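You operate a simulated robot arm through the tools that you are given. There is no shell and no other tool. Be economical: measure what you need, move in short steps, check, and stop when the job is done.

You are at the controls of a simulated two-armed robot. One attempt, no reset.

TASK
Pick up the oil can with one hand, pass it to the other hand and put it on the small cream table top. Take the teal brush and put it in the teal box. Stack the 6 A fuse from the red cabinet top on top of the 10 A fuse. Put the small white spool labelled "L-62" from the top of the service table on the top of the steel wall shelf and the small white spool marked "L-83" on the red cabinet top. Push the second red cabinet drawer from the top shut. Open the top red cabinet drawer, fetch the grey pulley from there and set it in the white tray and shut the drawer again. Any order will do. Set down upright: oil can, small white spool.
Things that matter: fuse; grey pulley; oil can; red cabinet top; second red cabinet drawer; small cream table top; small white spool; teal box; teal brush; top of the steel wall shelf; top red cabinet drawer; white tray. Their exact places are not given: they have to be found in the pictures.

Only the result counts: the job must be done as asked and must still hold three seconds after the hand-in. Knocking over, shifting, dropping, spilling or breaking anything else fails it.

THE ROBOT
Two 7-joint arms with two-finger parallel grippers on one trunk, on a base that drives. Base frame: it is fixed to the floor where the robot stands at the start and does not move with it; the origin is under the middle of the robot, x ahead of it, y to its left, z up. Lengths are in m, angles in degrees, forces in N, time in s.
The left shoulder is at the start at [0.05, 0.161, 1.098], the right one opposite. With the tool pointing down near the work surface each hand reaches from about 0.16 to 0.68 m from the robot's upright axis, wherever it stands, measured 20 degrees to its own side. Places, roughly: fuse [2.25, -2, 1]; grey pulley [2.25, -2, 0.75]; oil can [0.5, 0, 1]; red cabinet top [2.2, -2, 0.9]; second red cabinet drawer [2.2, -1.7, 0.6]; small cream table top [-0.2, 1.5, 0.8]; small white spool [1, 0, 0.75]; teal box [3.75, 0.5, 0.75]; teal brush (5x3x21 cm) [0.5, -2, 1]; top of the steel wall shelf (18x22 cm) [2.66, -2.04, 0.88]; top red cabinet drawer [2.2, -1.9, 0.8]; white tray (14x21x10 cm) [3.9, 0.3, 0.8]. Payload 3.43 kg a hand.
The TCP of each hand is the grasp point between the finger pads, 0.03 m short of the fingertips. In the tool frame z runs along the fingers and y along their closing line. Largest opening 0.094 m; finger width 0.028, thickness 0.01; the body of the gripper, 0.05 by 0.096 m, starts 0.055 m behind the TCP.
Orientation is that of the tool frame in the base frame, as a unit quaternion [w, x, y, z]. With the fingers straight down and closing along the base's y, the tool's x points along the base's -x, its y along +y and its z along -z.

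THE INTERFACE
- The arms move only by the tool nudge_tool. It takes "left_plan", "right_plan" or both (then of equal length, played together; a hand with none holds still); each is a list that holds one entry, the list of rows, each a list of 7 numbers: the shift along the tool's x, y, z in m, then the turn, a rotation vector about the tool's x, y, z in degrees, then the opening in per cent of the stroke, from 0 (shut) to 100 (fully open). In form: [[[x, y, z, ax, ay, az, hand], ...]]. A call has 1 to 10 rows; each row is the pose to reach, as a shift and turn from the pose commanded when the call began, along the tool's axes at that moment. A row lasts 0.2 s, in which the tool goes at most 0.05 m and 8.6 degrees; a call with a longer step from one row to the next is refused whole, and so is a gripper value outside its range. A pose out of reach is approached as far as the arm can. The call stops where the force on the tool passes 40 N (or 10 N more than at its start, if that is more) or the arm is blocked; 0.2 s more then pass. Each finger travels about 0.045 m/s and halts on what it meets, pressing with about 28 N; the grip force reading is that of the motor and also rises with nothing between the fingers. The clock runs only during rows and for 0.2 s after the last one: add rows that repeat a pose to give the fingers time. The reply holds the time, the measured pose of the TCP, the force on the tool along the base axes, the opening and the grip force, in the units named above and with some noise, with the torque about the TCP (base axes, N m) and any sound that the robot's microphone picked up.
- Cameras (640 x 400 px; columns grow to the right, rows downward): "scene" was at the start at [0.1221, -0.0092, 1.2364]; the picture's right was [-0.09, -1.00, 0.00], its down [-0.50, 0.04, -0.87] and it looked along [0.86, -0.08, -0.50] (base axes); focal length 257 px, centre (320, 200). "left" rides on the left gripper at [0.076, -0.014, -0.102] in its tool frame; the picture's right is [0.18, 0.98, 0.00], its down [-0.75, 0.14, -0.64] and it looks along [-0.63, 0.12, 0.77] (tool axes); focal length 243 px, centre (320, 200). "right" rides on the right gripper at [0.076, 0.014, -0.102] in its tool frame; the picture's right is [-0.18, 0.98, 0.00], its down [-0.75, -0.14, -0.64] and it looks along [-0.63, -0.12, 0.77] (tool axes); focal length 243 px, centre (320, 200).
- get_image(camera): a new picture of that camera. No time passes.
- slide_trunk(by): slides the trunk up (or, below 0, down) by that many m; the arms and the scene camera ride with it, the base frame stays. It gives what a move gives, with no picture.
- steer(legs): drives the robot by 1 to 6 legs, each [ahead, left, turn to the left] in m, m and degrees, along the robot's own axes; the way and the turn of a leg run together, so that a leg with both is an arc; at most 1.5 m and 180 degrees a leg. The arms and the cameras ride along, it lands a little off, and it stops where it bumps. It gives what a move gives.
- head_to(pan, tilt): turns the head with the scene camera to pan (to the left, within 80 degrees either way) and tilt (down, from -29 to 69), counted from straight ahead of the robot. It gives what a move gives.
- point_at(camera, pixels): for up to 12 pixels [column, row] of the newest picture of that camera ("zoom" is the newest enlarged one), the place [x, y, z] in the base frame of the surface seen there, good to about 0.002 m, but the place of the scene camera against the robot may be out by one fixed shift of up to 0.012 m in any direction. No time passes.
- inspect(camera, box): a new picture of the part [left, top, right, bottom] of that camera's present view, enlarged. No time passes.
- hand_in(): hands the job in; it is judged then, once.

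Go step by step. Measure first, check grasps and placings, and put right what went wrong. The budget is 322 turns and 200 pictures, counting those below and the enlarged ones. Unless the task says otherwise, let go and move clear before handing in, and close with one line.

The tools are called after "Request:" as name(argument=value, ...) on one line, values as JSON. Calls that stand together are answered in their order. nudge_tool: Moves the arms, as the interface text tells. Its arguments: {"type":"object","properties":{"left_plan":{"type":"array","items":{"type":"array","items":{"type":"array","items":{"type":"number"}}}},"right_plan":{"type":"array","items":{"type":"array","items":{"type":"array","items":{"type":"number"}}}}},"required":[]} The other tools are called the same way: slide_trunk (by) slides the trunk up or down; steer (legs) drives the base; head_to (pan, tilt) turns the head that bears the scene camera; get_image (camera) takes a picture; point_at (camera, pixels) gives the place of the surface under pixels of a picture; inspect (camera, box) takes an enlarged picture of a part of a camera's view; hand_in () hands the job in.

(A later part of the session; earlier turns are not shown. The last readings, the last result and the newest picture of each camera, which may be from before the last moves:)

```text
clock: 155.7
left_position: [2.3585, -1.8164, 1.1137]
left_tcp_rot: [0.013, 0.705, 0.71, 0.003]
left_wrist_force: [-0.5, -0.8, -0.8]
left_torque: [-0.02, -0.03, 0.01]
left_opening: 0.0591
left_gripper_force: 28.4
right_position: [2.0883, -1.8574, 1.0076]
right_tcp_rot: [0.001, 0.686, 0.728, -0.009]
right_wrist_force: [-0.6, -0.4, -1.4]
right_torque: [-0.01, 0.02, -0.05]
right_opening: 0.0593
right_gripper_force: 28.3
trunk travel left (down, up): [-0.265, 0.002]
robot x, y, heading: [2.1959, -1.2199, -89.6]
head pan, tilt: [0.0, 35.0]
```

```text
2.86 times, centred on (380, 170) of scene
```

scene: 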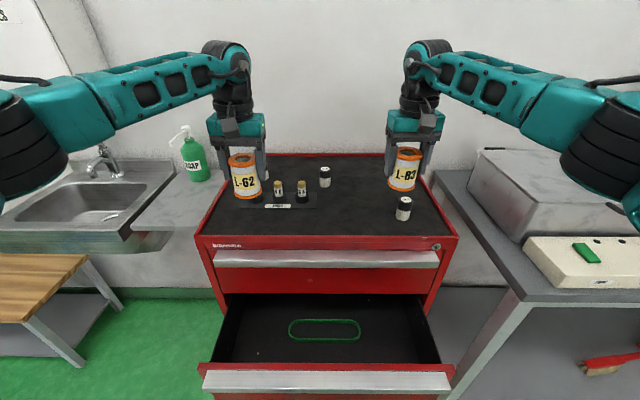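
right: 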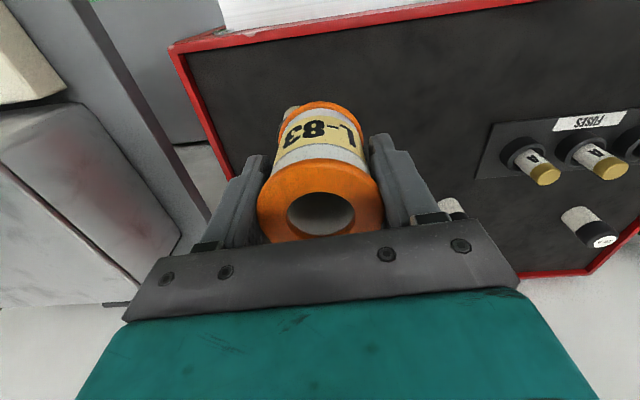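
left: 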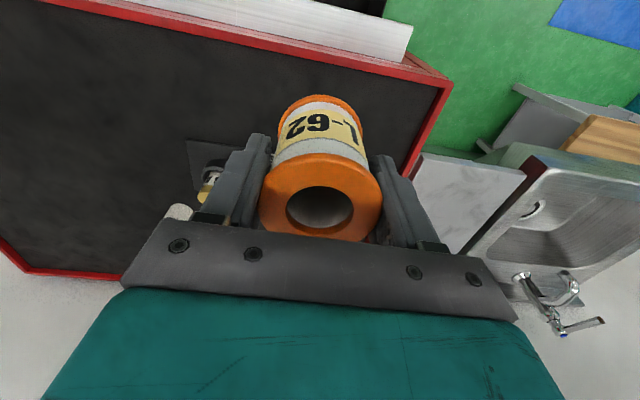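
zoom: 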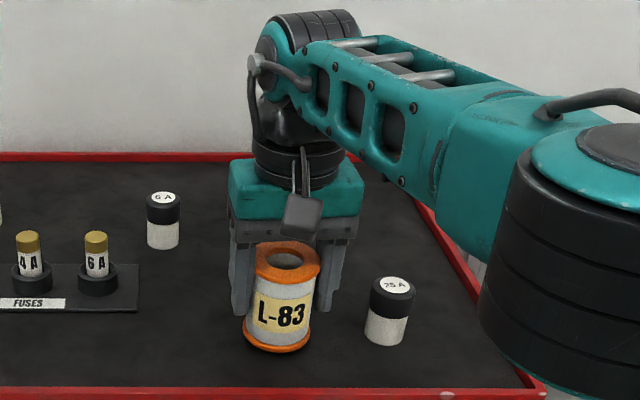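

Request:
nudge_tool(right_plan=[[[0.002, 0, 0.003, 0, 0, 0, 30], [0.003, 0, 0.006, 0, 0, 0, 30], [0.003, 0, 0.008, 0, 0, 0, 30], [0.003, 0, 0.008, 0, 0, 0, 30]]])

```text
clock: 156.7
left_position: [2.3569, -1.8175, 1.113]
left_tcp_rot: [0.011, 0.705, 0.709, 0.003]
left_wrist_force: [-1.1, 0.4, -1.9]
left_torque: [-0.01, -0.03, 0.01]
left_opening: 0.0592
left_gripper_force: 28.3
right_position: [2.0883, -1.8557, 0.9997]
right_tcp_rot: [0.001, 0.685, 0.728, -0.009]
right_wrist_force: [0.2, -0.4, -1.8]
right_torque: [0.02, -0.02, 0.01]
right_opening: 0.0595
right_gripper_force: 27.7
trunk travel left (down, up): [-0.265, 0.002]
robot x, y, heading: [2.1974, -1.2185, -89.8]
head pan, tilt: [0.0, 35.0]
```

Request:
nudge_tool(right_plan=[[[0, 0, 0.002, 0, 0, 0, 30], [0, 0, 0.004, 0, 0, 0, 30], [0, 0, 0.006, 0, 0, 0, 30], [0, 0, 0.006, 0, 0, 0, 30]]])

Request:
inspect(camera="scene", box=[330, 150, 430, 230])

```text
clock: 157.7
left_position: [2.3595, -1.8153, 1.1143]
left_tcp_rot: [0.013, 0.705, 0.709, 0.003]
left_wrist_force: [0.3, -0.3, -1.1]
left_torque: [-0.02, 0.01, 0.01]
left_opening: 0.0591
left_gripper_force: 28.1
right_position: [2.0882, -1.8562, 0.9984]
right_tcp_rot: [0.004, 0.686, 0.728, -0.012]
right_wrist_force: [-1.4, -5.8, 24.2]
right_torque: [0.25, -0.19, -0.05]
right_opening: 0.0593
right_gripper_force: 28.0
trunk travel left (down, up): [-0.265, 0.002]
robot x, y, heading: [2.1984, -1.2148, -89.9]
head pan, tilt: [0.0, 35.0]
```

```text
5.00 times, centred on (380, 190) of scene
```

zoom: 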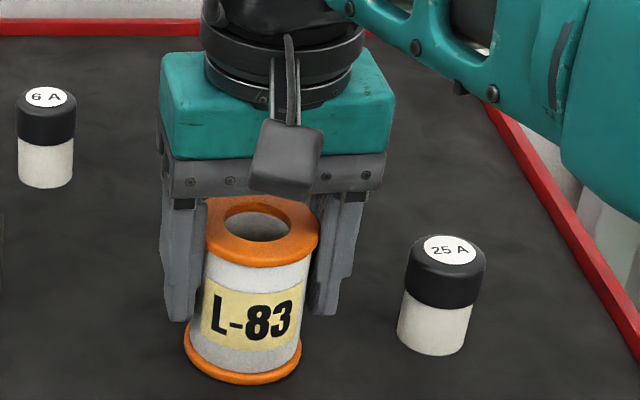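

Contact. Ease up 4 mm, open, and rise.

Request:
nudge_tool(right_plan=[[[0, 0, -0.002, 0, 0, 0, 30], [0, 0, -0.004, 0, 0, 0, 30], [0, 0, -0.004, 0, 0, 0, 80], [0, 0, -0.004, 0, 0, 0, 85], [0, 0, -0.004, 0, 0, 0, 85], [0, 0, -0.04, 0, 0, 0, 85], [0, 0, -0.08, 0, 0, 0, 85], [0, 0, -0.12, 0, 0, 0, 85], [0, -0.01, -0.13, 0, 0, 0, 85]]])

Request:
get_image(camera="right")

Request:
get_image(camera="scene")

```text
clock: 159.7
left_position: [2.3576, -1.8165, 1.1134]
left_tcp_rot: [0.013, 0.705, 0.709, 0.004]
left_wrist_force: [-0.9, -0.3, -1.9]
left_torque: [-0.01, 0.0, 0.03]
left_opening: 0.059
left_gripper_force: 28.6
right_position: [2.08, -1.854, 1.1243]
right_tcp_rot: [0.0, 0.685, 0.728, -0.01]
right_wrist_force: [-0.2, 0.1, -0.2]
right_torque: [0.01, -0.02, -0.02]
right_opening: 0.0801
right_gripper_force: 0.1
trunk travel left (down, up): [-0.265, 0.002]
robot x, y, heading: [2.1956, -1.218, -89.7]
head pan, tilt: [0.0, 35.0]
```

```text
110 pictures are left
```

right: 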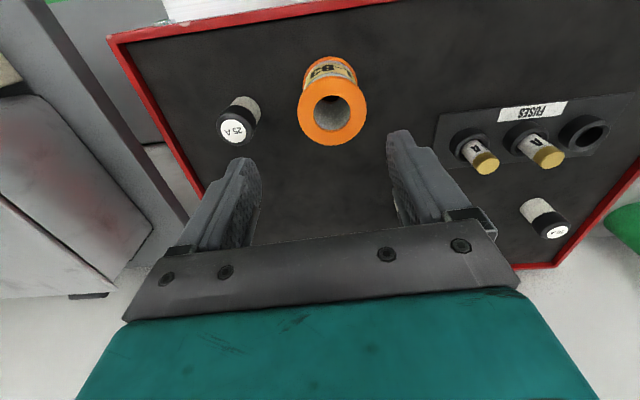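

```text
109 pictures are left
```

scene: 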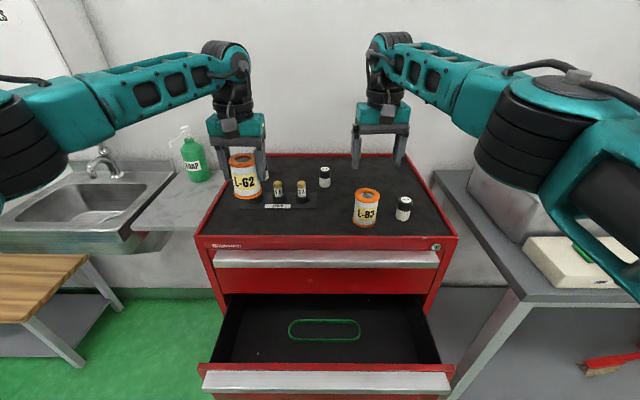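

L-83 stands upright on the cabinet. Now push the open second drawer with the closed right hand, tilted forward. First pull the hand back and tilt it.

Request:
nudge_tool(right_plan=[[[0.04, 0.01, 0, 0, 0, 0, 40], [0.085, 0.02, 0, 0, 0, 0, 20], [0.13, 0.03, 0, 0, -8, 0, 0], [0.175, 0.04, 0, 0, -16, 0, 0], [0.22, 0.05, 0, 0, -24, 0, 0], [0.265, 0.06, 0, 0, -32, 0, 0], [0.31, 0.07, 0, 0, -40, 0, 0], [0.35, 0.08, 0, 0, -48, 0, 0], [0.37, 0.08, 0.02, 0, -55, 0, 0], [0.37, 0.08, 0.06, 0, -55, 0, 0]]])

Request:
get_image(camera="scene")

```text
clock: 161.9
left_position: [2.3585, -1.8162, 1.1133]
left_tcp_rot: [0.013, 0.704, 0.71, 0.004]
left_wrist_force: [-0.2, 0.4, -1.3]
left_torque: [0.03, 0.03, 0.03]
left_opening: 0.0588
left_gripper_force: 28.0
right_position: [2.1749, -1.4919, 1.0399]
right_tcp_rot: [0.338, 0.601, 0.648, -0.322]
right_wrist_force: [-0.4, 0.5, 0.7]
right_torque: [0.01, -0.01, -0.02]
right_opening: 0.0
right_gripper_force: 27.9
right hand out of reach, approached as far as the arm can: row 7, 8, 9, 10
trunk travel left (down, up): [-0.265, 0.002]
robot x, y, heading: [2.1979, -1.2167, -89.7]
head pan, tilt: [0.0, 35.0]
```

```text
108 pictures are left
```

scene: 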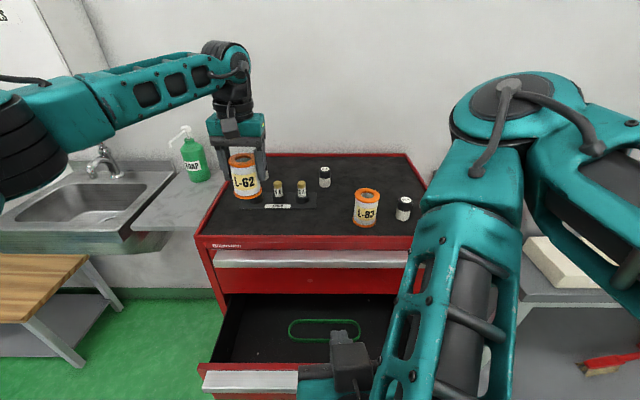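

Hand tilted forward. Lower it straight down in front of the drawer.

Request:
nudge_tool(right_plan=[[[0.034, 0, 0.023, 0, 0, 0, 0], [0.068, 0, 0.046, 0, 0, 0, 0], [0.102, 0, 0.069, 0, 0, 0, 0], [0.136, 0, 0.0925, 0, 0, 0, 0], [0.17, 0, 0.1155, 0, 0, 0, 0], [0.204, 0, 0.139, 0, 0, 0, 0], [0.238, 0, 0.162, 0, 0, 0, 0], [0.272, 0, 0.185, 0, 0, 0, 0]]])

Request:
get_image(camera="right")

Request:
get_image(camera="scene")

```text
clock: 162.8
left_position: [2.3591, -1.8155, 1.1132]
left_tcp_rot: [0.012, 0.704, 0.71, 0.004]
left_wrist_force: [-0.6, 1.0, -0.9]
left_torque: [0.01, 0.02, -0.04]
left_opening: 0.0592
left_gripper_force: 27.6
right_position: [2.1807, -1.4814, 0.9649]
right_tcp_rot: [0.341, 0.678, 0.607, -0.236]
right_wrist_force: [0.7, -0.6, 0.1]
right_torque: [-0.02, -0.02, 0.0]
right_opening: 0.0001
right_gripper_force: 28.0
trunk travel left (down, up): [-0.265, 0.002]
robot x, y, heading: [2.1994, -1.2184, -89.7]
head pan, tilt: [0.0, 35.0]
stopped in row 4 (right hand): the arm was blocked; the commanded pose is now the measured one
```

```text
107 pictures are left
```

right: 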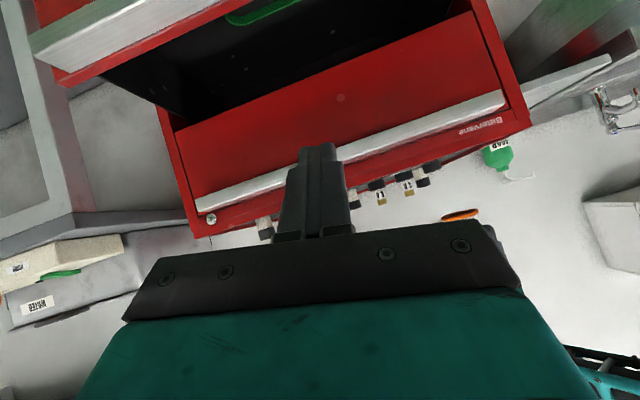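

```text
106 pictures are left
```

scene: 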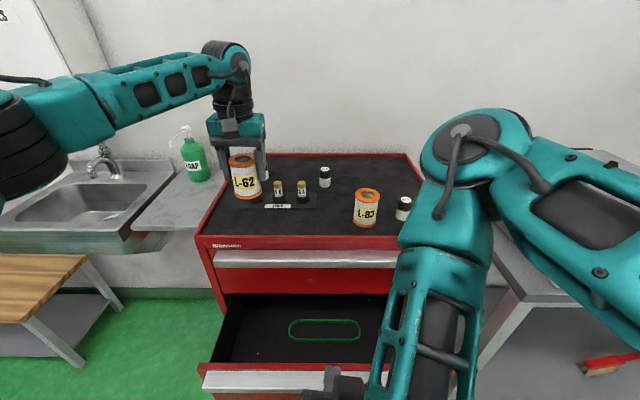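

The arm is too folded. Back the robot off 0.25 m, then extend and lower the hand; I'll push by driving.

Request:
steer(legs=[[-0.25, 0, 0]])

Request:
nudge_tool(right_plan=[[[0, 0, 0.04, 0, 0, 0, 0], [0, 0, 0.08, 0, 0, 0, 0], [0, 0, 0.12, 0, 0, 0, 0], [0.02, 0, 0.14, 0, 0, 0, 0], [0.05, 0, 0.16, 0, 0, 0, 0], [0.08, 0, 0.18, 0, 0, 0, 0], [0.11, 0, 0.2, 0, 0, 0, 0], [0.14, 0, 0.22, 0, 0, 0, 0]]])

Request:
get_image(camera="right")

Request:
get_image(camera="scene")

```text
clock: 164.6
left_position: [2.3573, -1.5696, 1.1142]
left_tcp_rot: [0.013, 0.705, 0.709, 0.004]
left_wrist_force: [-0.4, 0.5, -1.7]
left_torque: [-0.01, 0.0, 0.0]
left_opening: 0.0591
left_gripper_force: 27.7
right_position: [2.1807, -1.2342, 0.966]
right_tcp_rot: [0.341, 0.679, 0.606, -0.237]
right_wrist_force: [0.5, 0.2, 0.7]
right_torque: [-0.01, 0.02, 0.01]
right_opening: 0.0002
right_gripper_force: 27.7
trunk travel left (down, up): [-0.265, 0.002]
robot x, y, heading: [2.1992, -0.9673, -89.5]
head pan, tilt: [0.0, 35.0]
```

```text
clock: 166.4
left_position: [2.3559, -1.5689, 1.1134]
left_tcp_rot: [0.011, 0.705, 0.71, 0.003]
left_wrist_force: [0.1, -0.1, -2.1]
left_torque: [-0.01, 0.02, -0.02]
left_opening: 0.0592
left_gripper_force: 27.8
right_position: [2.2428, -1.3142, 0.7382]
right_tcp_rot: [0.334, 0.681, 0.606, -0.238]
right_wrist_force: [-0.5, 0.3, 0.4]
right_torque: [-0.02, 0.01, -0.01]
right_opening: 0.0
right_gripper_force: 28.3
right hand out of reach, approached as far as the arm can: row 7, 8
trunk travel left (down, up): [-0.265, 0.002]
robot x, y, heading: [2.1982, -0.9694, -89.6]
head pan, tilt: [0.0, 35.0]
```

```text
105 pictures are left
```

right: 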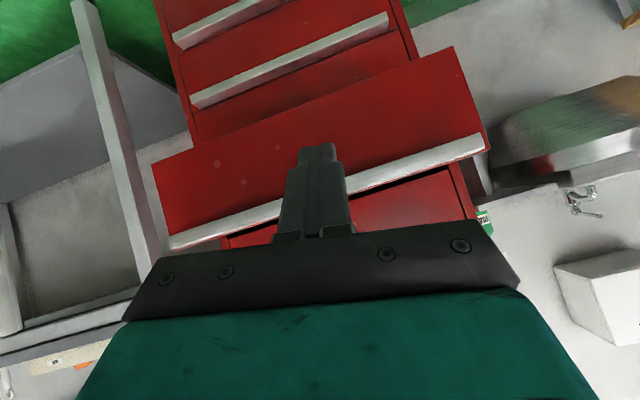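

```text
104 pictures are left
```

scene: 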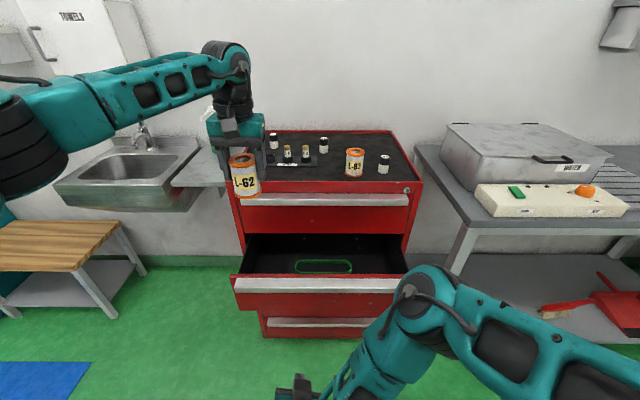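

Hand is in front of the drawer face at z 0.74. Lower 5.5 cm and centre it, then look.

Request:
nudge_tool(right_plan=[[[0.016, -0.029, 0.016, 0, 0, 0, 0], [0.0325, -0.058, 0.032, 0, 0, 0, 0], [0.0325, -0.058, 0.032, 0, 0, 0, 0]]])

```text
clock: 167.2
left_position: [2.3565, -1.5695, 1.1136]
left_tcp_rot: [0.012, 0.705, 0.71, 0.004]
left_wrist_force: [0.2, -1.1, -2.2]
left_torque: [0.01, -0.01, -0.01]
left_opening: 0.0589
left_gripper_force: 28.5
right_position: [2.2392, -1.3275, 0.7235]
right_tcp_rot: [0.326, 0.686, 0.605, -0.239]
right_wrist_force: [-0.1, -0.1, 0.8]
right_torque: [0.02, -0.02, -0.01]
right_opening: 0.0
right_gripper_force: 28.0
right hand out of reach, approached as far as the arm can: row 1, 2, 3
trunk travel left (down, up): [-0.265, 0.002]
robot x, y, heading: [2.1974, -0.9729, -89.7]
head pan, tilt: [0.0, 35.0]
```

Raise the left hand 0.08 m, and lower the trunk 0.07 m to bring the right hand to the face.

Request:
nudge_tool(left_plan=[[[0, 0, -0.03, 0, 0, 0, 30], [0, 0, -0.06, 0, 0, 0, 30], [0.03, 0, -0.09, 0, 0, 0, 30], [0.06, 0, -0.1, 0, 0, 0, 30]]])

Request:
slide_trunk(by=-0.07)

Request:
get_image(camera="right")

```text
clock: 168.2
left_position: [2.3539, -1.5081, 1.2136]
left_tcp_rot: [0.012, 0.704, 0.71, 0.003]
left_wrist_force: [-0.7, 0.1, -2.0]
left_torque: [-0.02, -0.01, -0.01]
left_opening: 0.0591
left_gripper_force: 28.5
right_position: [2.2395, -1.3287, 0.7236]
right_tcp_rot: [0.327, 0.685, 0.605, -0.24]
right_wrist_force: [0.3, 0.7, 0.3]
right_torque: [0.01, 0.02, 0.0]
right_opening: 0.0
right_gripper_force: 28.0
trunk travel left (down, up): [-0.265, 0.002]
robot x, y, heading: [2.1977, -0.9694, -89.6]
head pan, tilt: [0.0, 35.0]
```

```text
clock: 169.2
left_position: [2.3535, -1.5089, 1.143]
left_tcp_rot: [0.011, 0.705, 0.709, 0.003]
left_wrist_force: [-1.1, -0.4, -1.8]
left_torque: [-0.01, 0.01, -0.03]
left_opening: 0.0593
left_gripper_force: 27.9
right_position: [2.24, -1.3275, 0.6541]
right_tcp_rot: [0.327, 0.685, 0.605, -0.24]
right_wrist_force: [-1.2, -0.2, 0.1]
right_torque: [-0.03, 0.01, 0.01]
right_opening: 0.0
right_gripper_force: 28.0
trunk travel left (down, up): [-0.195, 0.072]
robot x, y, heading: [2.1995, -0.973, -89.7]
head pan, tilt: [0.0, 35.0]
```

```text
103 pictures are left
```

right: 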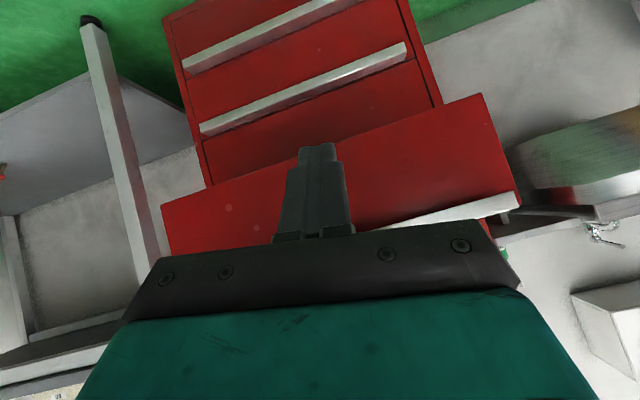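

Fingertips face the drawer at z≈0.63. Drive ahead to touch and push.

Request:
steer(legs=[[0.2, -0.03, 0], [0.1, 0, 0]])

Request:
get_image(camera="scene")

```text
clock: 171.6
left_position: [2.3248, -1.808, 1.1422]
left_tcp_rot: [0.012, 0.705, 0.709, 0.004]
left_wrist_force: [0.6, -0.2, -1.1]
left_torque: [0.0, 0.0, 0.01]
left_opening: 0.0592
left_gripper_force: 27.8
right_position: [2.2116, -1.6286, 0.6533]
right_tcp_rot: [0.326, 0.685, 0.605, -0.24]
right_wrist_force: [0.5, 0.1, -0.1]
right_torque: [0.03, 0.04, -0.03]
right_opening: 0.0001
right_gripper_force: 28.1
trunk travel left (down, up): [-0.195, 0.072]
robot x, y, heading: [2.1705, -1.269, -89.4]
head pan, tilt: [0.0, 35.0]
```

```text
102 pictures are left
```

scene: 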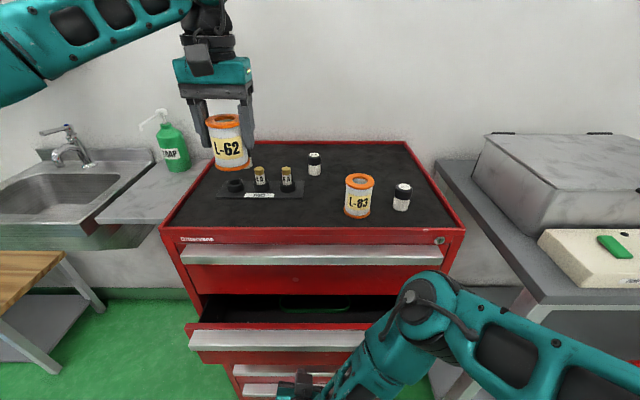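

The drawer is moving. Drive on 0.12 m.

Request:
steer(legs=[[0.09, 0, 0], [0.035, 0, 0]])

Request:
get_image(camera="scene")

Request:
get_image(camera="right")

```text
clock: 173.2
left_position: [2.3254, -1.9321, 1.1426]
left_tcp_rot: [0.014, 0.705, 0.709, 0.004]
left_wrist_force: [-0.1, -0.7, -1.9]
left_torque: [0.0, 0.03, 0.01]
left_opening: 0.0591
left_gripper_force: 28.3
right_position: [2.2124, -1.7511, 0.6538]
right_tcp_rot: [0.325, 0.686, 0.606, -0.238]
right_wrist_force: [0.2, 9.6, -0.4]
right_torque: [0.12, 0.12, 0.08]
right_opening: 0.0001
right_gripper_force: 27.5
trunk travel left (down, up): [-0.195, 0.072]
robot x, y, heading: [2.1708, -1.3912, -89.9]
head pan, tilt: [0.0, 35.0]
```

```text
101 pictures are left
```

scene: 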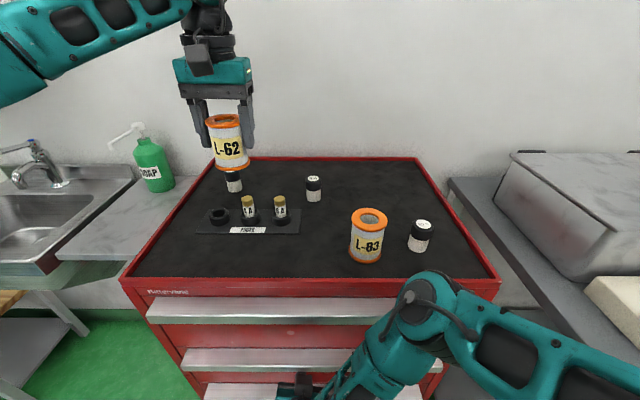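

```text
100 pictures are left
```

right: 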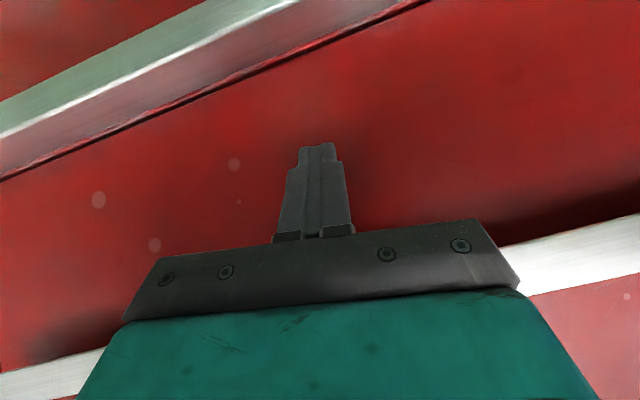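

Force is rising to 10 N; push 1.5 cm more to be sure it is fully shut.

Request:
steer(legs=[[0.015, 0, 0]])

Request:
point_at(camera="scene", pixels=[[250, 305], [250, 318], [260, 355], [250, 332], [240, 370]])

```text
clock: 174.0
left_position: [2.3257, -1.9421, 1.1428]
left_tcp_rot: [0.012, 0.705, 0.709, 0.005]
left_wrist_force: [0.3, 0.1, -1.6]
left_torque: [-0.02, 0.0, -0.04]
left_opening: 0.0591
left_gripper_force: 28.3
right_position: [2.215, -1.7501, 0.6502]
right_tcp_rot: [0.32, 0.686, 0.612, -0.227]
right_wrist_force: [-0.2, 0.2, 0.1]
right_torque: [0.02, 0.03, 0.03]
right_opening: 0.0001
right_gripper_force: 27.4
trunk travel left (down, up): [-0.195, 0.072]
robot x, y, heading: [2.17, -1.4064, -89.9]
head pan, tilt: [0.0, 35.0]
stopped in leg 1: the force on the tool passed its limit at 57 N (the readings are from after the stop); the commanded pose is now the measured one
```

```text
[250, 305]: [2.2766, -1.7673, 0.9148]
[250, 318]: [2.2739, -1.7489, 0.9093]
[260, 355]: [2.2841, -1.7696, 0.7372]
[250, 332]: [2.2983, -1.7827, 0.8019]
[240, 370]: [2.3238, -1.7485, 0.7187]
```

Second drawer is shut (57 N stop, handles flush). Back off, and look left for the shelf and bench.

Request:
steer(legs=[[-0.2, 0, 0]])

Request:
head_to(pan=40, tilt=35)

Request:
get_image(camera="scene")

```text
clock: 175.6
left_position: [2.3248, -1.7416, 1.1418]
left_tcp_rot: [0.012, 0.704, 0.71, 0.005]
left_wrist_force: [0.0, 0.3, -1.2]
left_torque: [0.0, 0.02, 0.02]
left_opening: 0.0589
left_gripper_force: 28.4
right_position: [2.2136, -1.5494, 0.65]
right_tcp_rot: [0.32, 0.686, 0.612, -0.229]
right_wrist_force: [-0.5, 0.0, 0.7]
right_torque: [0.03, 0.01, 0.0]
right_opening: 0.0
right_gripper_force: 27.7
trunk travel left (down, up): [-0.195, 0.072]
robot x, y, heading: [2.1706, -1.2039, -89.8]
head pan, tilt: [0.0, 35.0]
```

```text
clock: 176.7
left_position: [2.3251, -1.742, 1.1413]
left_tcp_rot: [0.012, 0.705, 0.71, 0.004]
left_wrist_force: [-0.4, 0.1, -1.9]
left_torque: [0.0, 0.01, -0.01]
left_opening: 0.059
left_gripper_force: 27.8
right_position: [2.2148, -1.5502, 0.6494]
right_tcp_rot: [0.319, 0.687, 0.612, -0.229]
right_wrist_force: [-0.2, 0.3, 0.6]
right_torque: [-0.01, -0.02, 0.01]
right_opening: 0.0
right_gripper_force: 28.0
trunk travel left (down, up): [-0.195, 0.072]
robot x, y, heading: [2.1694, -1.2028, -89.8]
head pan, tilt: [40.0, 35.0]
```

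```text
99 pictures are left
```

scene: 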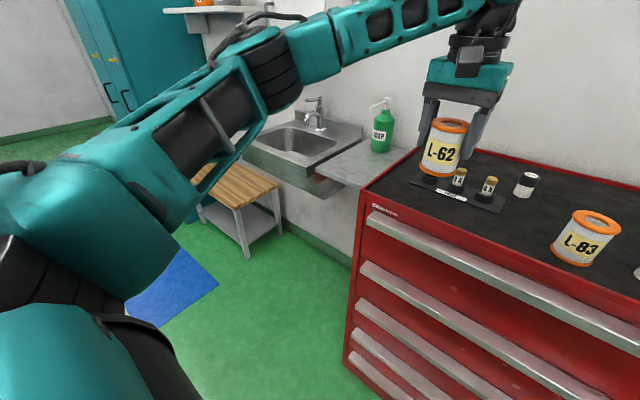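

Request:
point_at(camera="scene", pixels=[[245, 250], [240, 205], [280, 185], [325, 180], [318, 172], [350, 183], [385, 165], [382, 145], [410, 160], [340, 165], [365, 160], [400, 150]])

Request:
inspect(camera="scene", box=[280, 80, 440, 220])

```text
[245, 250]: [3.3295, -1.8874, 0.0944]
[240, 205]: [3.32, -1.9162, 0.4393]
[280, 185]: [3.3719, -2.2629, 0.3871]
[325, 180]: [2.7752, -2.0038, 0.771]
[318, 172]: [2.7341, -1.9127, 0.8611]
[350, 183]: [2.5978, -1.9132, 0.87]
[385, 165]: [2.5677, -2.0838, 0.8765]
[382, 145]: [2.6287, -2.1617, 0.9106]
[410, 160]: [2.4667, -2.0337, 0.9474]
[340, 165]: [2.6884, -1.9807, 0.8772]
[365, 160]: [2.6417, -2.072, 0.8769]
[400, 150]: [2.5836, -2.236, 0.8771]
```

```text
2.86 times, centred on (360, 150) of scene
```

zoom: 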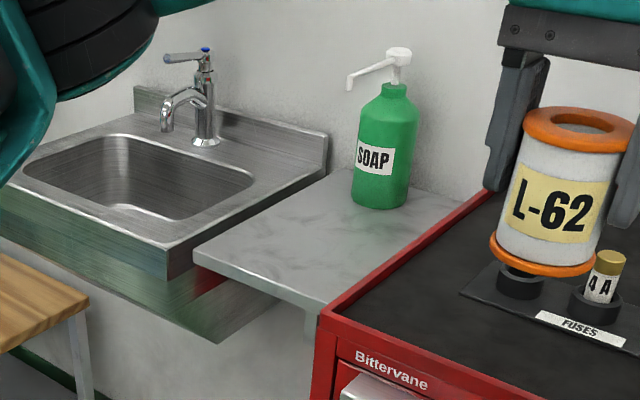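

Shelf top: x 2.56–2.74, y −1.92…, z≈0.87, soap at (2.63,-2.17). Pull the right hand back, then move left 0.3 and ahead 0.2.

Request:
nudge_tool(right_plan=[[[0, 0, -0.04, 0, 0, 0, 0], [0, 0, -0.08, 0, 0, 0, 0], [0, 0, -0.12, 0, 0, 0, 0]]])

Request:
steer(legs=[[0, 0.295, 0], [0.2, 0, 0]])

Request:
head_to(pan=20, tilt=38)

Request:
get_image(camera="scene")

Request:
get_image(camera="left")

```text
clock: 177.5
left_position: [2.3242, -1.7413, 1.143]
left_tcp_rot: [0.011, 0.704, 0.71, 0.005]
left_wrist_force: [0.5, -0.7, -1.9]
left_torque: [0.02, -0.02, 0.02]
left_opening: 0.059
left_gripper_force: 28.0
right_position: [2.2005, -1.4768, 0.7326]
right_tcp_rot: [0.325, 0.687, 0.603, -0.243]
right_wrist_force: [-0.4, 0.0, -0.8]
right_torque: [-0.01, 0.01, 0.02]
right_opening: 0.0001
right_gripper_force: 27.7
trunk travel left (down, up): [-0.195, 0.072]
robot x, y, heading: [2.1644, -1.2033, -89.6]
head pan, tilt: [40.0, 35.0]
```

```text
clock: 181.9
left_position: [2.6234, -1.9392, 1.142]
left_tcp_rot: [0.011, 0.706, 0.708, 0.004]
left_wrist_force: [0.0, -0.7, -0.7]
left_torque: [0.02, 0.0, 0.0]
left_opening: 0.0588
left_gripper_force: 27.8
right_position: [2.5008, -1.6726, 0.734]
right_tcp_rot: [0.324, 0.689, 0.602, -0.24]
right_wrist_force: [0.1, -1.5, -0.3]
right_torque: [0.04, 0.01, 0.0]
right_opening: 0.0
right_gripper_force: 27.9
trunk travel left (down, up): [-0.195, 0.072]
robot x, y, heading: [2.4668, -1.3982, -89.7]
head pan, tilt: [40.0, 35.0]
```

```text
clock: 182.7
left_position: [2.623, -1.9378, 1.1425]
left_tcp_rot: [0.012, 0.704, 0.71, 0.003]
left_wrist_force: [-0.7, 0.1, -1.7]
left_torque: [0.02, -0.01, -0.02]
left_opening: 0.0592
left_gripper_force: 27.5
right_position: [2.4994, -1.6735, 0.735]
right_tcp_rot: [0.325, 0.688, 0.602, -0.242]
right_wrist_force: [-0.1, 0.5, 0.3]
right_torque: [0.03, 0.01, 0.0]
right_opening: 0.0003
right_gripper_force: 27.7
trunk travel left (down, up): [-0.195, 0.072]
robot x, y, heading: [2.4694, -1.401, -89.7]
head pan, tilt: [20.0, 38.0]
```

```text
97 pictures are left
```

scene: 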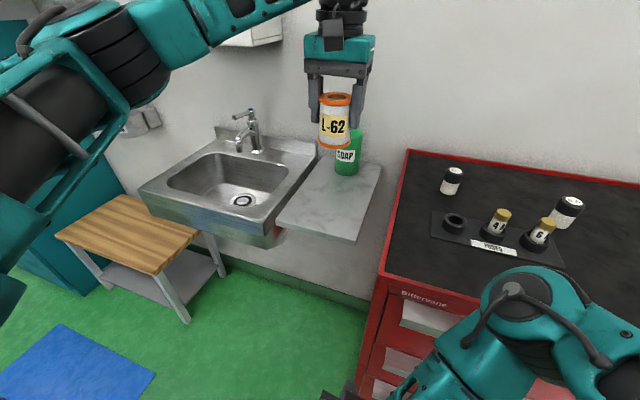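

```text
96 pictures are left
```

left: 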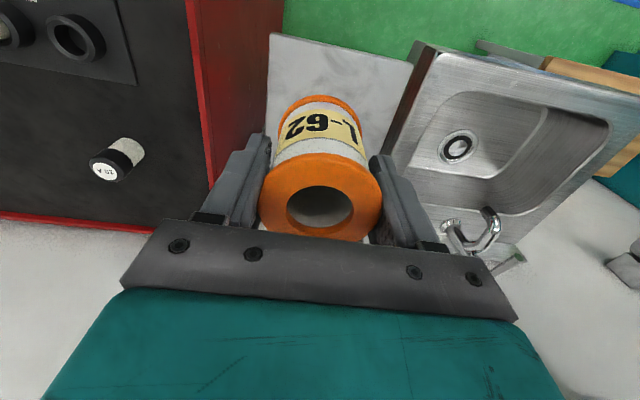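

Measure the shelf with the left hand camera and read the third fuse's label.

Request:
inspect(camera="left", box=[80, 120, 160, 200])

Request:
point_at(camera="left", pixels=[[275, 42], [345, 55], [405, 68], [270, 130], [390, 120], [300, 90], [105, 172], [116, 178], [92, 162], [380, 145], [100, 158], [135, 150]])

```text
5.00 times, centred on (120, 160) of left
```

zoom: 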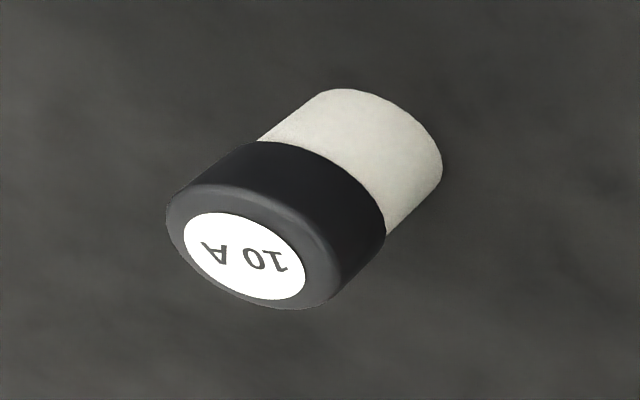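

```text
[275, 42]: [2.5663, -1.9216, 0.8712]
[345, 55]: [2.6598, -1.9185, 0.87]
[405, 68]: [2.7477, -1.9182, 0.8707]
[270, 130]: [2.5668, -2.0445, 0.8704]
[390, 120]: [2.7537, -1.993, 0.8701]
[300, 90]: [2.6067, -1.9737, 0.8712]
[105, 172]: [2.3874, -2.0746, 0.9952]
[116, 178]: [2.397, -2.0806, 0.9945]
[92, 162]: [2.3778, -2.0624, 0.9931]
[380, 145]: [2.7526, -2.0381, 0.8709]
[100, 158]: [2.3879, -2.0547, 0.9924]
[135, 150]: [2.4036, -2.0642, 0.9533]
```

The third fuse is the 10 A at (2.39,-2.07). Shelf z=0.870. Lower L-62 to just above (2.66,-1.985).

Request:
nudge_tool(left_plan=[[[-0.015, 0.011, 0.03, 0, 0, 0, 30], [-0.03, 0.022, 0.06, 0, 0, 0, 30], [-0.044, 0.033, 0.09, 0, 0, 0, 30], [-0.044, 0.033, 0.13, 0, 0, 0, 30], [-0.044, 0.033, 0.165, 0, 0, 0, 30], [-0.044, 0.033, 0.195, 0, 0, 0, 30], [-0.044, 0.033, 0.2, 0, 0, 0, 30]]])

Request:
nudge_tool(left_plan=[[[0, 0, 0.002, 0, 0, 0, 30], [0, 0, 0.004, 0, 0, 0, 30], [0, 0, 0.006, 0, 0, 0, 30], [0, 0, 0.008, 0, 0, 0, 30]]])

Request:
inspect(camera="scene", box=[260, 60, 420, 260])

```text
clock: 184.3
left_position: [2.6611, -1.9837, 0.9425]
left_tcp_rot: [0.012, 0.705, 0.709, 0.005]
left_wrist_force: [-0.3, 0.1, -1.4]
left_torque: [0.0, -0.01, 0.0]
left_opening: 0.0588
left_gripper_force: 27.9
right_position: [2.501, -1.6738, 0.7344]
right_tcp_rot: [0.326, 0.688, 0.602, -0.241]
right_wrist_force: [0.2, 0.0, -0.5]
right_torque: [0.05, -0.01, 0.03]
right_opening: 0.0002
right_gripper_force: 27.8
trunk travel left (down, up): [-0.195, 0.072]
robot x, y, heading: [2.4643, -1.3999, -89.7]
head pan, tilt: [20.0, 38.0]
```

```text
clock: 185.3
left_position: [2.6607, -1.9847, 0.9368]
left_tcp_rot: [0.012, 0.705, 0.709, 0.005]
left_wrist_force: [0.0, -0.3, -1.6]
left_torque: [0.02, 0.02, 0.01]
left_opening: 0.0586
left_gripper_force: 27.8
right_position: [2.5001, -1.6727, 0.7354]
right_tcp_rot: [0.324, 0.689, 0.601, -0.242]
right_wrist_force: [0.2, -0.4, -0.4]
right_torque: [0.02, 0.05, -0.02]
right_opening: 0.0001
right_gripper_force: 27.9
trunk travel left (down, up): [-0.195, 0.072]
robot x, y, heading: [2.4656, -1.4007, -90.1]
head pan, tilt: [20.0, 38.0]
```

```text
2.00 times, centred on (340, 160) of scene
```

zoom: 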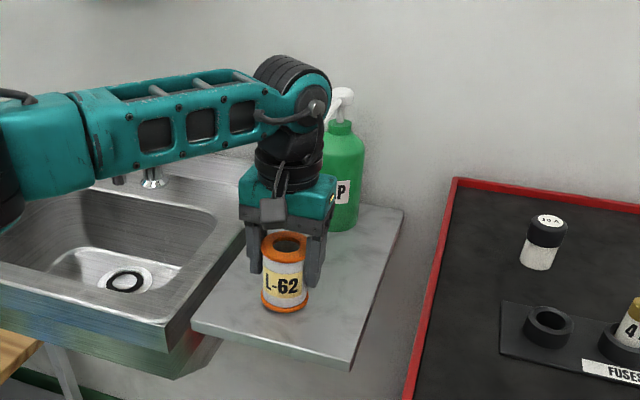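

Nearly down. Lower to contact.

Request:
nudge_tool(left_plan=[[[0, 0, 0.002, 0, 0, 0, 30], [0, 0, 0.004, 0, 0, 0, 30], [0, 0, 0.006, 0, 0, 0, 30]]])

```text
clock: 186.1
left_position: [2.6617, -1.984, 0.9325]
left_tcp_rot: [0.013, 0.704, 0.71, 0.002]
left_wrist_force: [1.6, 1.8, 9.3]
left_torque: [0.03, 0.18, -0.04]
left_opening: 0.059
left_gripper_force: 27.9
right_position: [2.5014, -1.6741, 0.7345]
right_tcp_rot: [0.324, 0.689, 0.602, -0.242]
right_wrist_force: [0.1, -0.1, -0.6]
right_torque: [-0.01, -0.01, 0.01]
right_opening: 0.0002
right_gripper_force: 28.1
trunk travel left (down, up): [-0.195, 0.072]
robot x, y, heading: [2.4667, -1.4007, -89.6]
head pan, tilt: [20.0, 38.0]
```

Contact at 9 N. Open and rise straight up.

Request:
nudge_tool(left_plan=[[[0, 0, -0.001, 0, 0, 0, 30], [0, 0, -0.001, 0, 0, 0, 80], [0, 0, -0.001, 0, 0, 0, 85], [0, 0, -0.001, 0, 0, 0, 85], [0, 0, -0.04, 0, 0, 0, 85], [0, 0, -0.08, 0, 0, 0, 85], [0, 0, -0.12, 0, 0, 0, 85], [0, 0, -0.16, 0, 0, 0, 85], [0, 0, -0.2, 0, 0, 0, 85]]])

Request:
get_image(camera="scene")

Request:
get_image(camera="left")

```text
clock: 188.1
left_position: [2.6555, -1.9815, 1.1313]
left_tcp_rot: [0.012, 0.705, 0.709, 0.004]
left_wrist_force: [0.6, -0.7, 0.2]
left_torque: [-0.01, -0.03, -0.05]
left_opening: 0.08
left_gripper_force: 0.0
right_position: [2.5014, -1.6743, 0.7337]
right_tcp_rot: [0.325, 0.688, 0.602, -0.241]
right_wrist_force: [-0.1, 0.1, -0.5]
right_torque: [-0.02, -0.01, 0.03]
right_opening: 0.0003
right_gripper_force: 27.3
trunk travel left (down, up): [-0.195, 0.072]
robot x, y, heading: [2.4673, -1.3999, -89.9]
head pan, tilt: [20.0, 38.0]
```

```text
93 pictures are left
```

scene: 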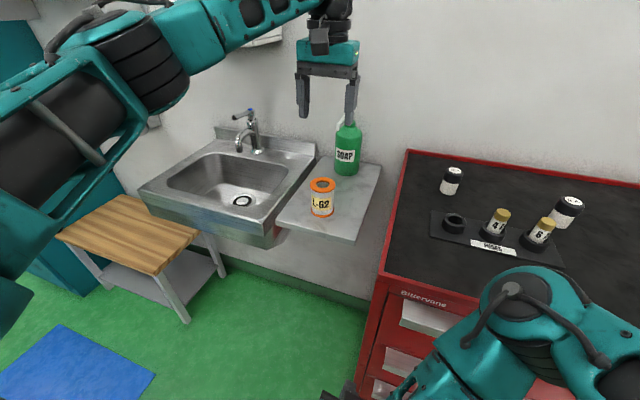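

```text
92 pictures are left
```

left: 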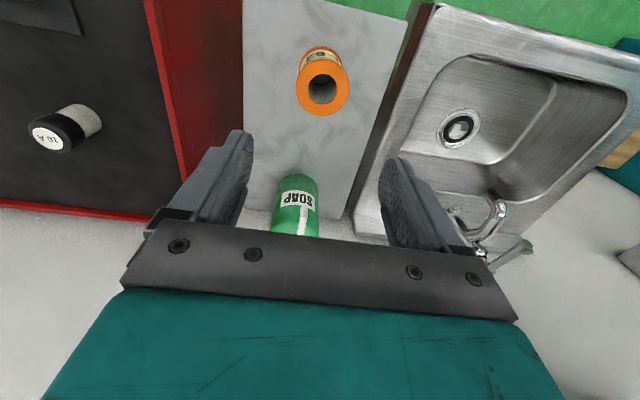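

L-62 stands on the shelf. Back off, move right 0.29, and lift/straighten the right hand out of the way.

Request:
steer(legs=[[-0.25, 0, 0], [0, -0.27, 0]])

Request:
nudge_tool(right_plan=[[[-0.03, -0.01, -0.02, 0, 6, 0, 0], [-0.06, -0.02, -0.03, 0, 12, 0, 0], [-0.1, -0.03, -0.04, 0, 18, 0, 0], [-0.14, -0.04, -0.05, 0, 24, 0, 0], [-0.18, -0.05, -0.06, 0, 30, 0, 0], [-0.22, -0.06, -0.07, 0, 36, 0, 0], [-0.26, -0.08, -0.08, 0, 42, 0, 0], [-0.3, -0.1, -0.09, 0, 42, 0, 20], [-0.32, -0.12, -0.1, 0, 42, 0, 40]]])

Request:
head_to(pan=0, tilt=38)

Request:
get_image(camera="scene")

```text
clock: 192.5
left_position: [2.3804, -1.7357, 1.1299]
left_tcp_rot: [0.011, 0.706, 0.708, 0.005]
left_wrist_force: [-0.5, 0.0, 0.6]
left_torque: [0.0, 0.04, -0.05]
left_opening: 0.0795
left_gripper_force: 0.0
right_position: [2.226, -1.4262, 0.7346]
right_tcp_rot: [0.324, 0.69, 0.6, -0.242]
right_wrist_force: [0.0, 0.5, 0.5]
right_torque: [-0.01, 0.02, 0.01]
right_opening: 0.0
right_gripper_force: 27.5
trunk travel left (down, up): [-0.195, 0.072]
robot x, y, heading: [2.1928, -1.1521, -89.9]
head pan, tilt: [20.0, 38.0]
```

```text
clock: 194.5
left_position: [2.3795, -1.7365, 1.1287]
left_tcp_rot: [0.012, 0.706, 0.708, 0.005]
left_wrist_force: [-0.7, -0.9, 0.1]
left_torque: [0.01, 0.01, 0.0]
left_opening: 0.0799
left_gripper_force: 0.0
right_position: [2.0507, -1.5584, 1.016]
right_tcp_rot: [0.087, 0.731, 0.676, 0.023]
right_wrist_force: [-0.4, -0.4, 0.2]
right_torque: [0.01, 0.03, -0.02]
right_opening: 0.0378
right_gripper_force: 0.1
trunk travel left (down, up): [-0.195, 0.072]
robot x, y, heading: [2.1968, -1.1547, -90.3]
head pan, tilt: [20.0, 38.0]
```

```text
clock: 195.3
left_position: [2.3809, -1.737, 1.1297]
left_tcp_rot: [0.012, 0.706, 0.708, 0.005]
left_wrist_force: [-0.9, -0.4, 0.8]
left_torque: [-0.01, 0.0, 0.02]
left_opening: 0.08
left_gripper_force: 0.2
right_position: [2.0524, -1.5583, 1.0145]
right_tcp_rot: [0.087, 0.731, 0.677, 0.022]
right_wrist_force: [0.4, -0.3, 0.1]
right_torque: [0.0, -0.02, 0.01]
right_opening: 0.0376
right_gripper_force: 0.2
trunk travel left (down, up): [-0.195, 0.072]
robot x, y, heading: [2.1947, -1.151, -89.6]
head pan, tilt: [0.0, 38.0]
```

```text
91 pictures are left
```

scene: 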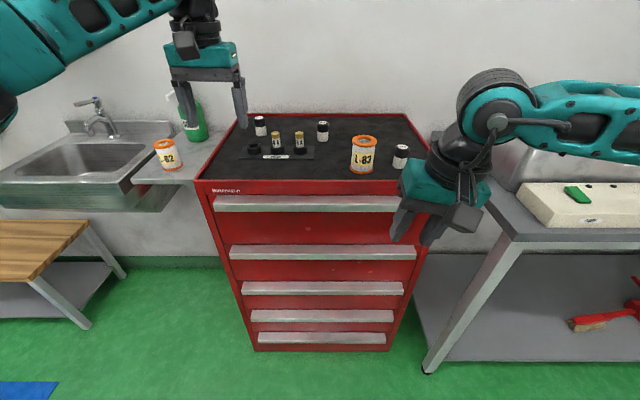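

All five drawers are flush. Raise the right hand, then approach with the base for the 6 A fuse.

Request:
nudge_tool(right_plan=[[[0.03, 0, -0.04, 0, 0, 0, 40], [0.06, 0, -0.08, 0, 0, 0, 40], [0.1, 0, -0.12, 0, 5, 0, 40], [0.12, 0, -0.15, 0, 10, 0, 40]]])

Request:
steer(legs=[[0, -0.06, 0], [0.265, 0, 0]])

Request:
get_image(camera="scene")

Request:
get_image(camera="left")

```text
refused: row 3 steps farther than a row can; nothing moved
```

```text
clock: 198.0
left_position: [2.3203, -2.0002, 1.1296]
left_tcp_rot: [0.012, 0.707, 0.707, 0.004]
left_wrist_force: [-0.8, 0.7, 0.4]
left_torque: [0.03, 0.03, -0.01]
left_opening: 0.0799
left_gripper_force: 0.1
right_position: [1.9916, -1.8215, 1.0147]
right_tcp_rot: [0.088, 0.731, 0.676, 0.022]
right_wrist_force: [0.0, -0.3, 0.2]
right_torque: [0.03, -0.02, -0.02]
right_opening: 0.0377
right_gripper_force: 0.1
trunk travel left (down, up): [-0.195, 0.072]
robot x, y, heading: [2.1352, -1.415, -89.9]
head pan, tilt: [0.0, 38.0]
```

```text
90 pictures are left
```

scene: 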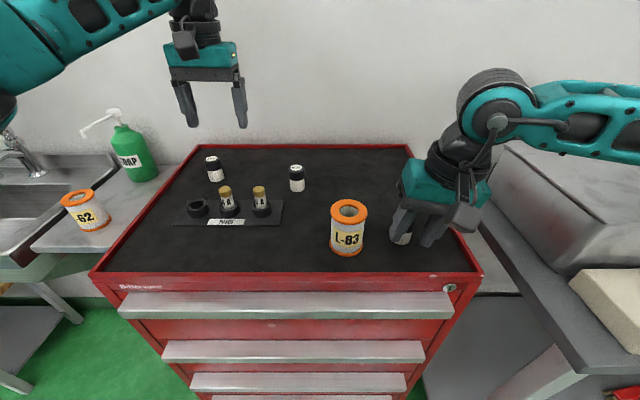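

```text
89 pictures are left
```

left: 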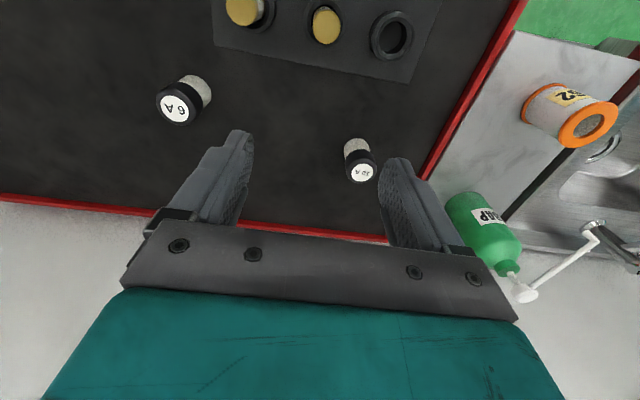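

The raise was refused yet the base moved, so the right hand is now close to the 25 A fuse. Check that it is undisturbed.

Request:
inspect(camera="scene", box=[320, 150, 500, 270])

Request:
get_image(camera="right")

```text
3.33 times, centred on (410, 210) of scene
```

zoom: 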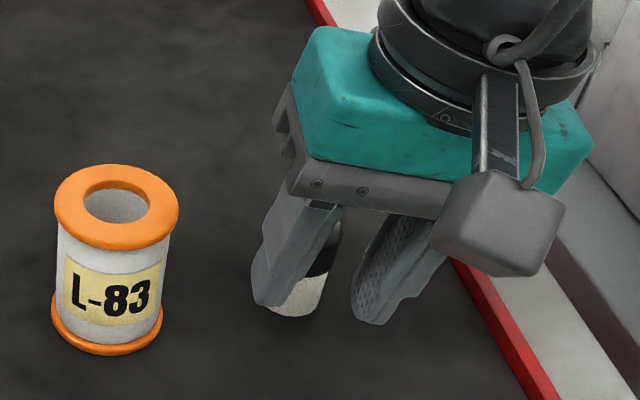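

```text
87 pictures are left
```

right: 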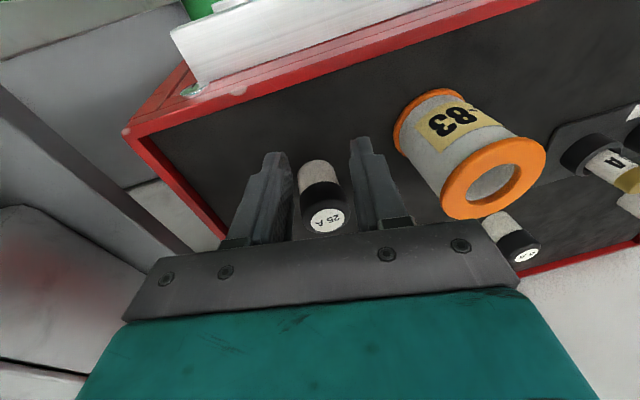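

The 25 A stands upright between the fingers. Verify its place, then raise the hand along its own axis.

Request:
point_at(camera="right", pixels=[[327, 219], [308, 212], [345, 215], [325, 208], [520, 256], [318, 170]])

```text
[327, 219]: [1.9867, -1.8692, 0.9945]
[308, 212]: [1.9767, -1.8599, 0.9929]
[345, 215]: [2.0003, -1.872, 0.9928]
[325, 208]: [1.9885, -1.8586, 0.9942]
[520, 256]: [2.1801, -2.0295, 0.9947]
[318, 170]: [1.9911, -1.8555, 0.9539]
```

The 25 A is unmoved. Raise the right hand straight up.

Request:
nudge_tool(right_plan=[[[-0.003, 0.0055, -0.034, 0, 0, 0, 40], [-0.006, 0.011, -0.069, 0, 0, 0, 40], [-0.009, 0.0165, -0.103, 0, 0, 0, 40], [-0.012, 0.022, -0.138, 0, 0, 0, 40], [0.02, 0.022, -0.15, 0, 5, 0, 40], [0.06, 0.022, -0.15, 0, 10, 0, 40]]])

Request:
point_at(camera="left", pixels=[[174, 109], [157, 105], [192, 112], [175, 93], [173, 124], [361, 172], [345, 172], [377, 172], [361, 160], [362, 181]])

Request:
inspect(camera="left", box=[130, 60, 400, 200])

```text
clock: 199.4
left_position: [2.3199, -1.9988, 1.1299]
left_tcp_rot: [0.012, 0.706, 0.708, 0.004]
left_wrist_force: [0.4, -0.4, 0.3]
left_torque: [0.01, 0.0, 0.01]
left_opening: 0.08
left_gripper_force: 0.1
right_position: [1.9955, -1.7479, 1.1596]
right_tcp_rot: [0.027, 0.727, 0.681, 0.084]
right_wrist_force: [-0.2, 0.0, 0.5]
right_torque: [0.01, 0.03, -0.04]
right_opening: 0.0375
right_gripper_force: 0.0
trunk travel left (down, up): [-0.195, 0.072]
robot x, y, heading: [2.134, -1.4157, -90.1]
head pan, tilt: [0.0, 38.0]
```

```text
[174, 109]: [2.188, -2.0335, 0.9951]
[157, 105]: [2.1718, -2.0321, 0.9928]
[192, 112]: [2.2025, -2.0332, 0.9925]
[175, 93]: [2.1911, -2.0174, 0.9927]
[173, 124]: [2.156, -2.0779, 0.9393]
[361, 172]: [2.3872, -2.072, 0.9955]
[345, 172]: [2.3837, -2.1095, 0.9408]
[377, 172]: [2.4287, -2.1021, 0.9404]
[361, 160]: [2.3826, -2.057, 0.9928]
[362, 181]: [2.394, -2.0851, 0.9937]
```

```text
2.37 times, centred on (265, 130) of left
```

zoom: 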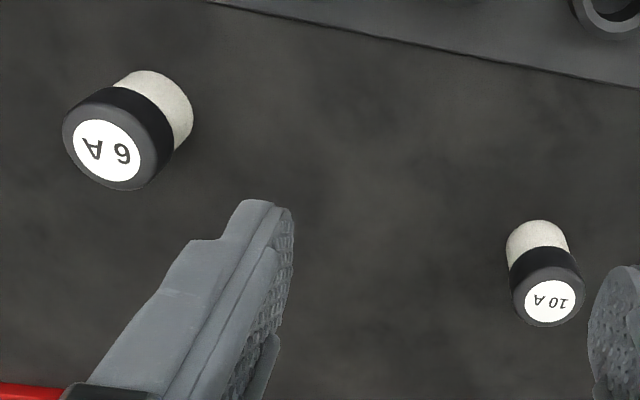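

6 A centre is (2.187,-2.033), top z 0.994. Move the left hand over it with a 60% opening.

Request:
nudge_tool(left_plan=[[[-0.008, -0.034, 0, 0, 0, 0, 60], [-0.016, -0.068, 0, 0, 0, 0, 60], [-0.025, -0.102, 0, 0, 0, 0, 60], [-0.033, -0.135, 0.02, 0, 0, 0, 60], [-0.033, -0.135, 0.06, 0, 0, 0, 60], [-0.033, -0.135, 0.09, 0, 0, 0, 60]]])

Request:
get_image(camera="left")

```text
clock: 200.8
left_position: [2.1882, -2.0339, 1.0358]
left_tcp_rot: [0.013, 0.706, 0.708, 0.004]
left_wrist_force: [-0.5, -0.4, 1.0]
left_torque: [0.0, 0.01, 0.02]
left_opening: 0.0563
left_gripper_force: 0.1
left hand out of reach, approached as far as the arm can: row 4
right_position: [1.9967, -1.7484, 1.1607]
right_tcp_rot: [0.027, 0.727, 0.681, 0.084]
right_wrist_force: [0.3, -0.7, 0.6]
right_torque: [-0.01, 0.02, -0.03]
right_opening: 0.0376
right_gripper_force: 0.1
trunk travel left (down, up): [-0.195, 0.072]
robot x, y, heading: [2.1357, -1.4115, -89.7]
head pan, tilt: [0.0, 38.0]
```

```text
85 pictures are left
```

left: 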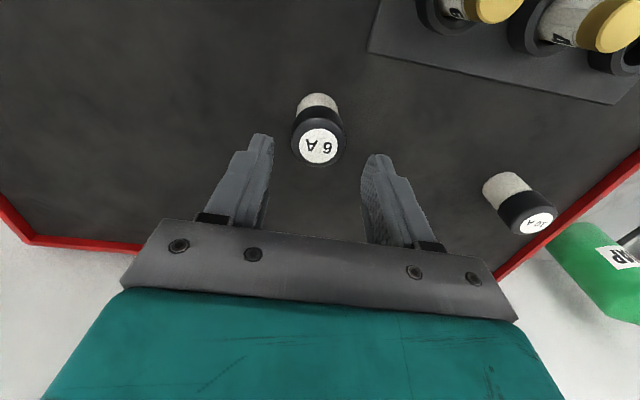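

Request:
point_at(camera="left", pixels=[[319, 146], [295, 144], [343, 148], [319, 128], [318, 163], [538, 222], [528, 218], [550, 225]])

```text
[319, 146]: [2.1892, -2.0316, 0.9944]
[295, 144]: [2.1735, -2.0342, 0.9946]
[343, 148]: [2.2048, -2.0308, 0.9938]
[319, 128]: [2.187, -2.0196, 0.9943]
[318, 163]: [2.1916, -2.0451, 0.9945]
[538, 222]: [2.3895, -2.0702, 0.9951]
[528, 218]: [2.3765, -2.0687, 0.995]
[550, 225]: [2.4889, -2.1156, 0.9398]
```

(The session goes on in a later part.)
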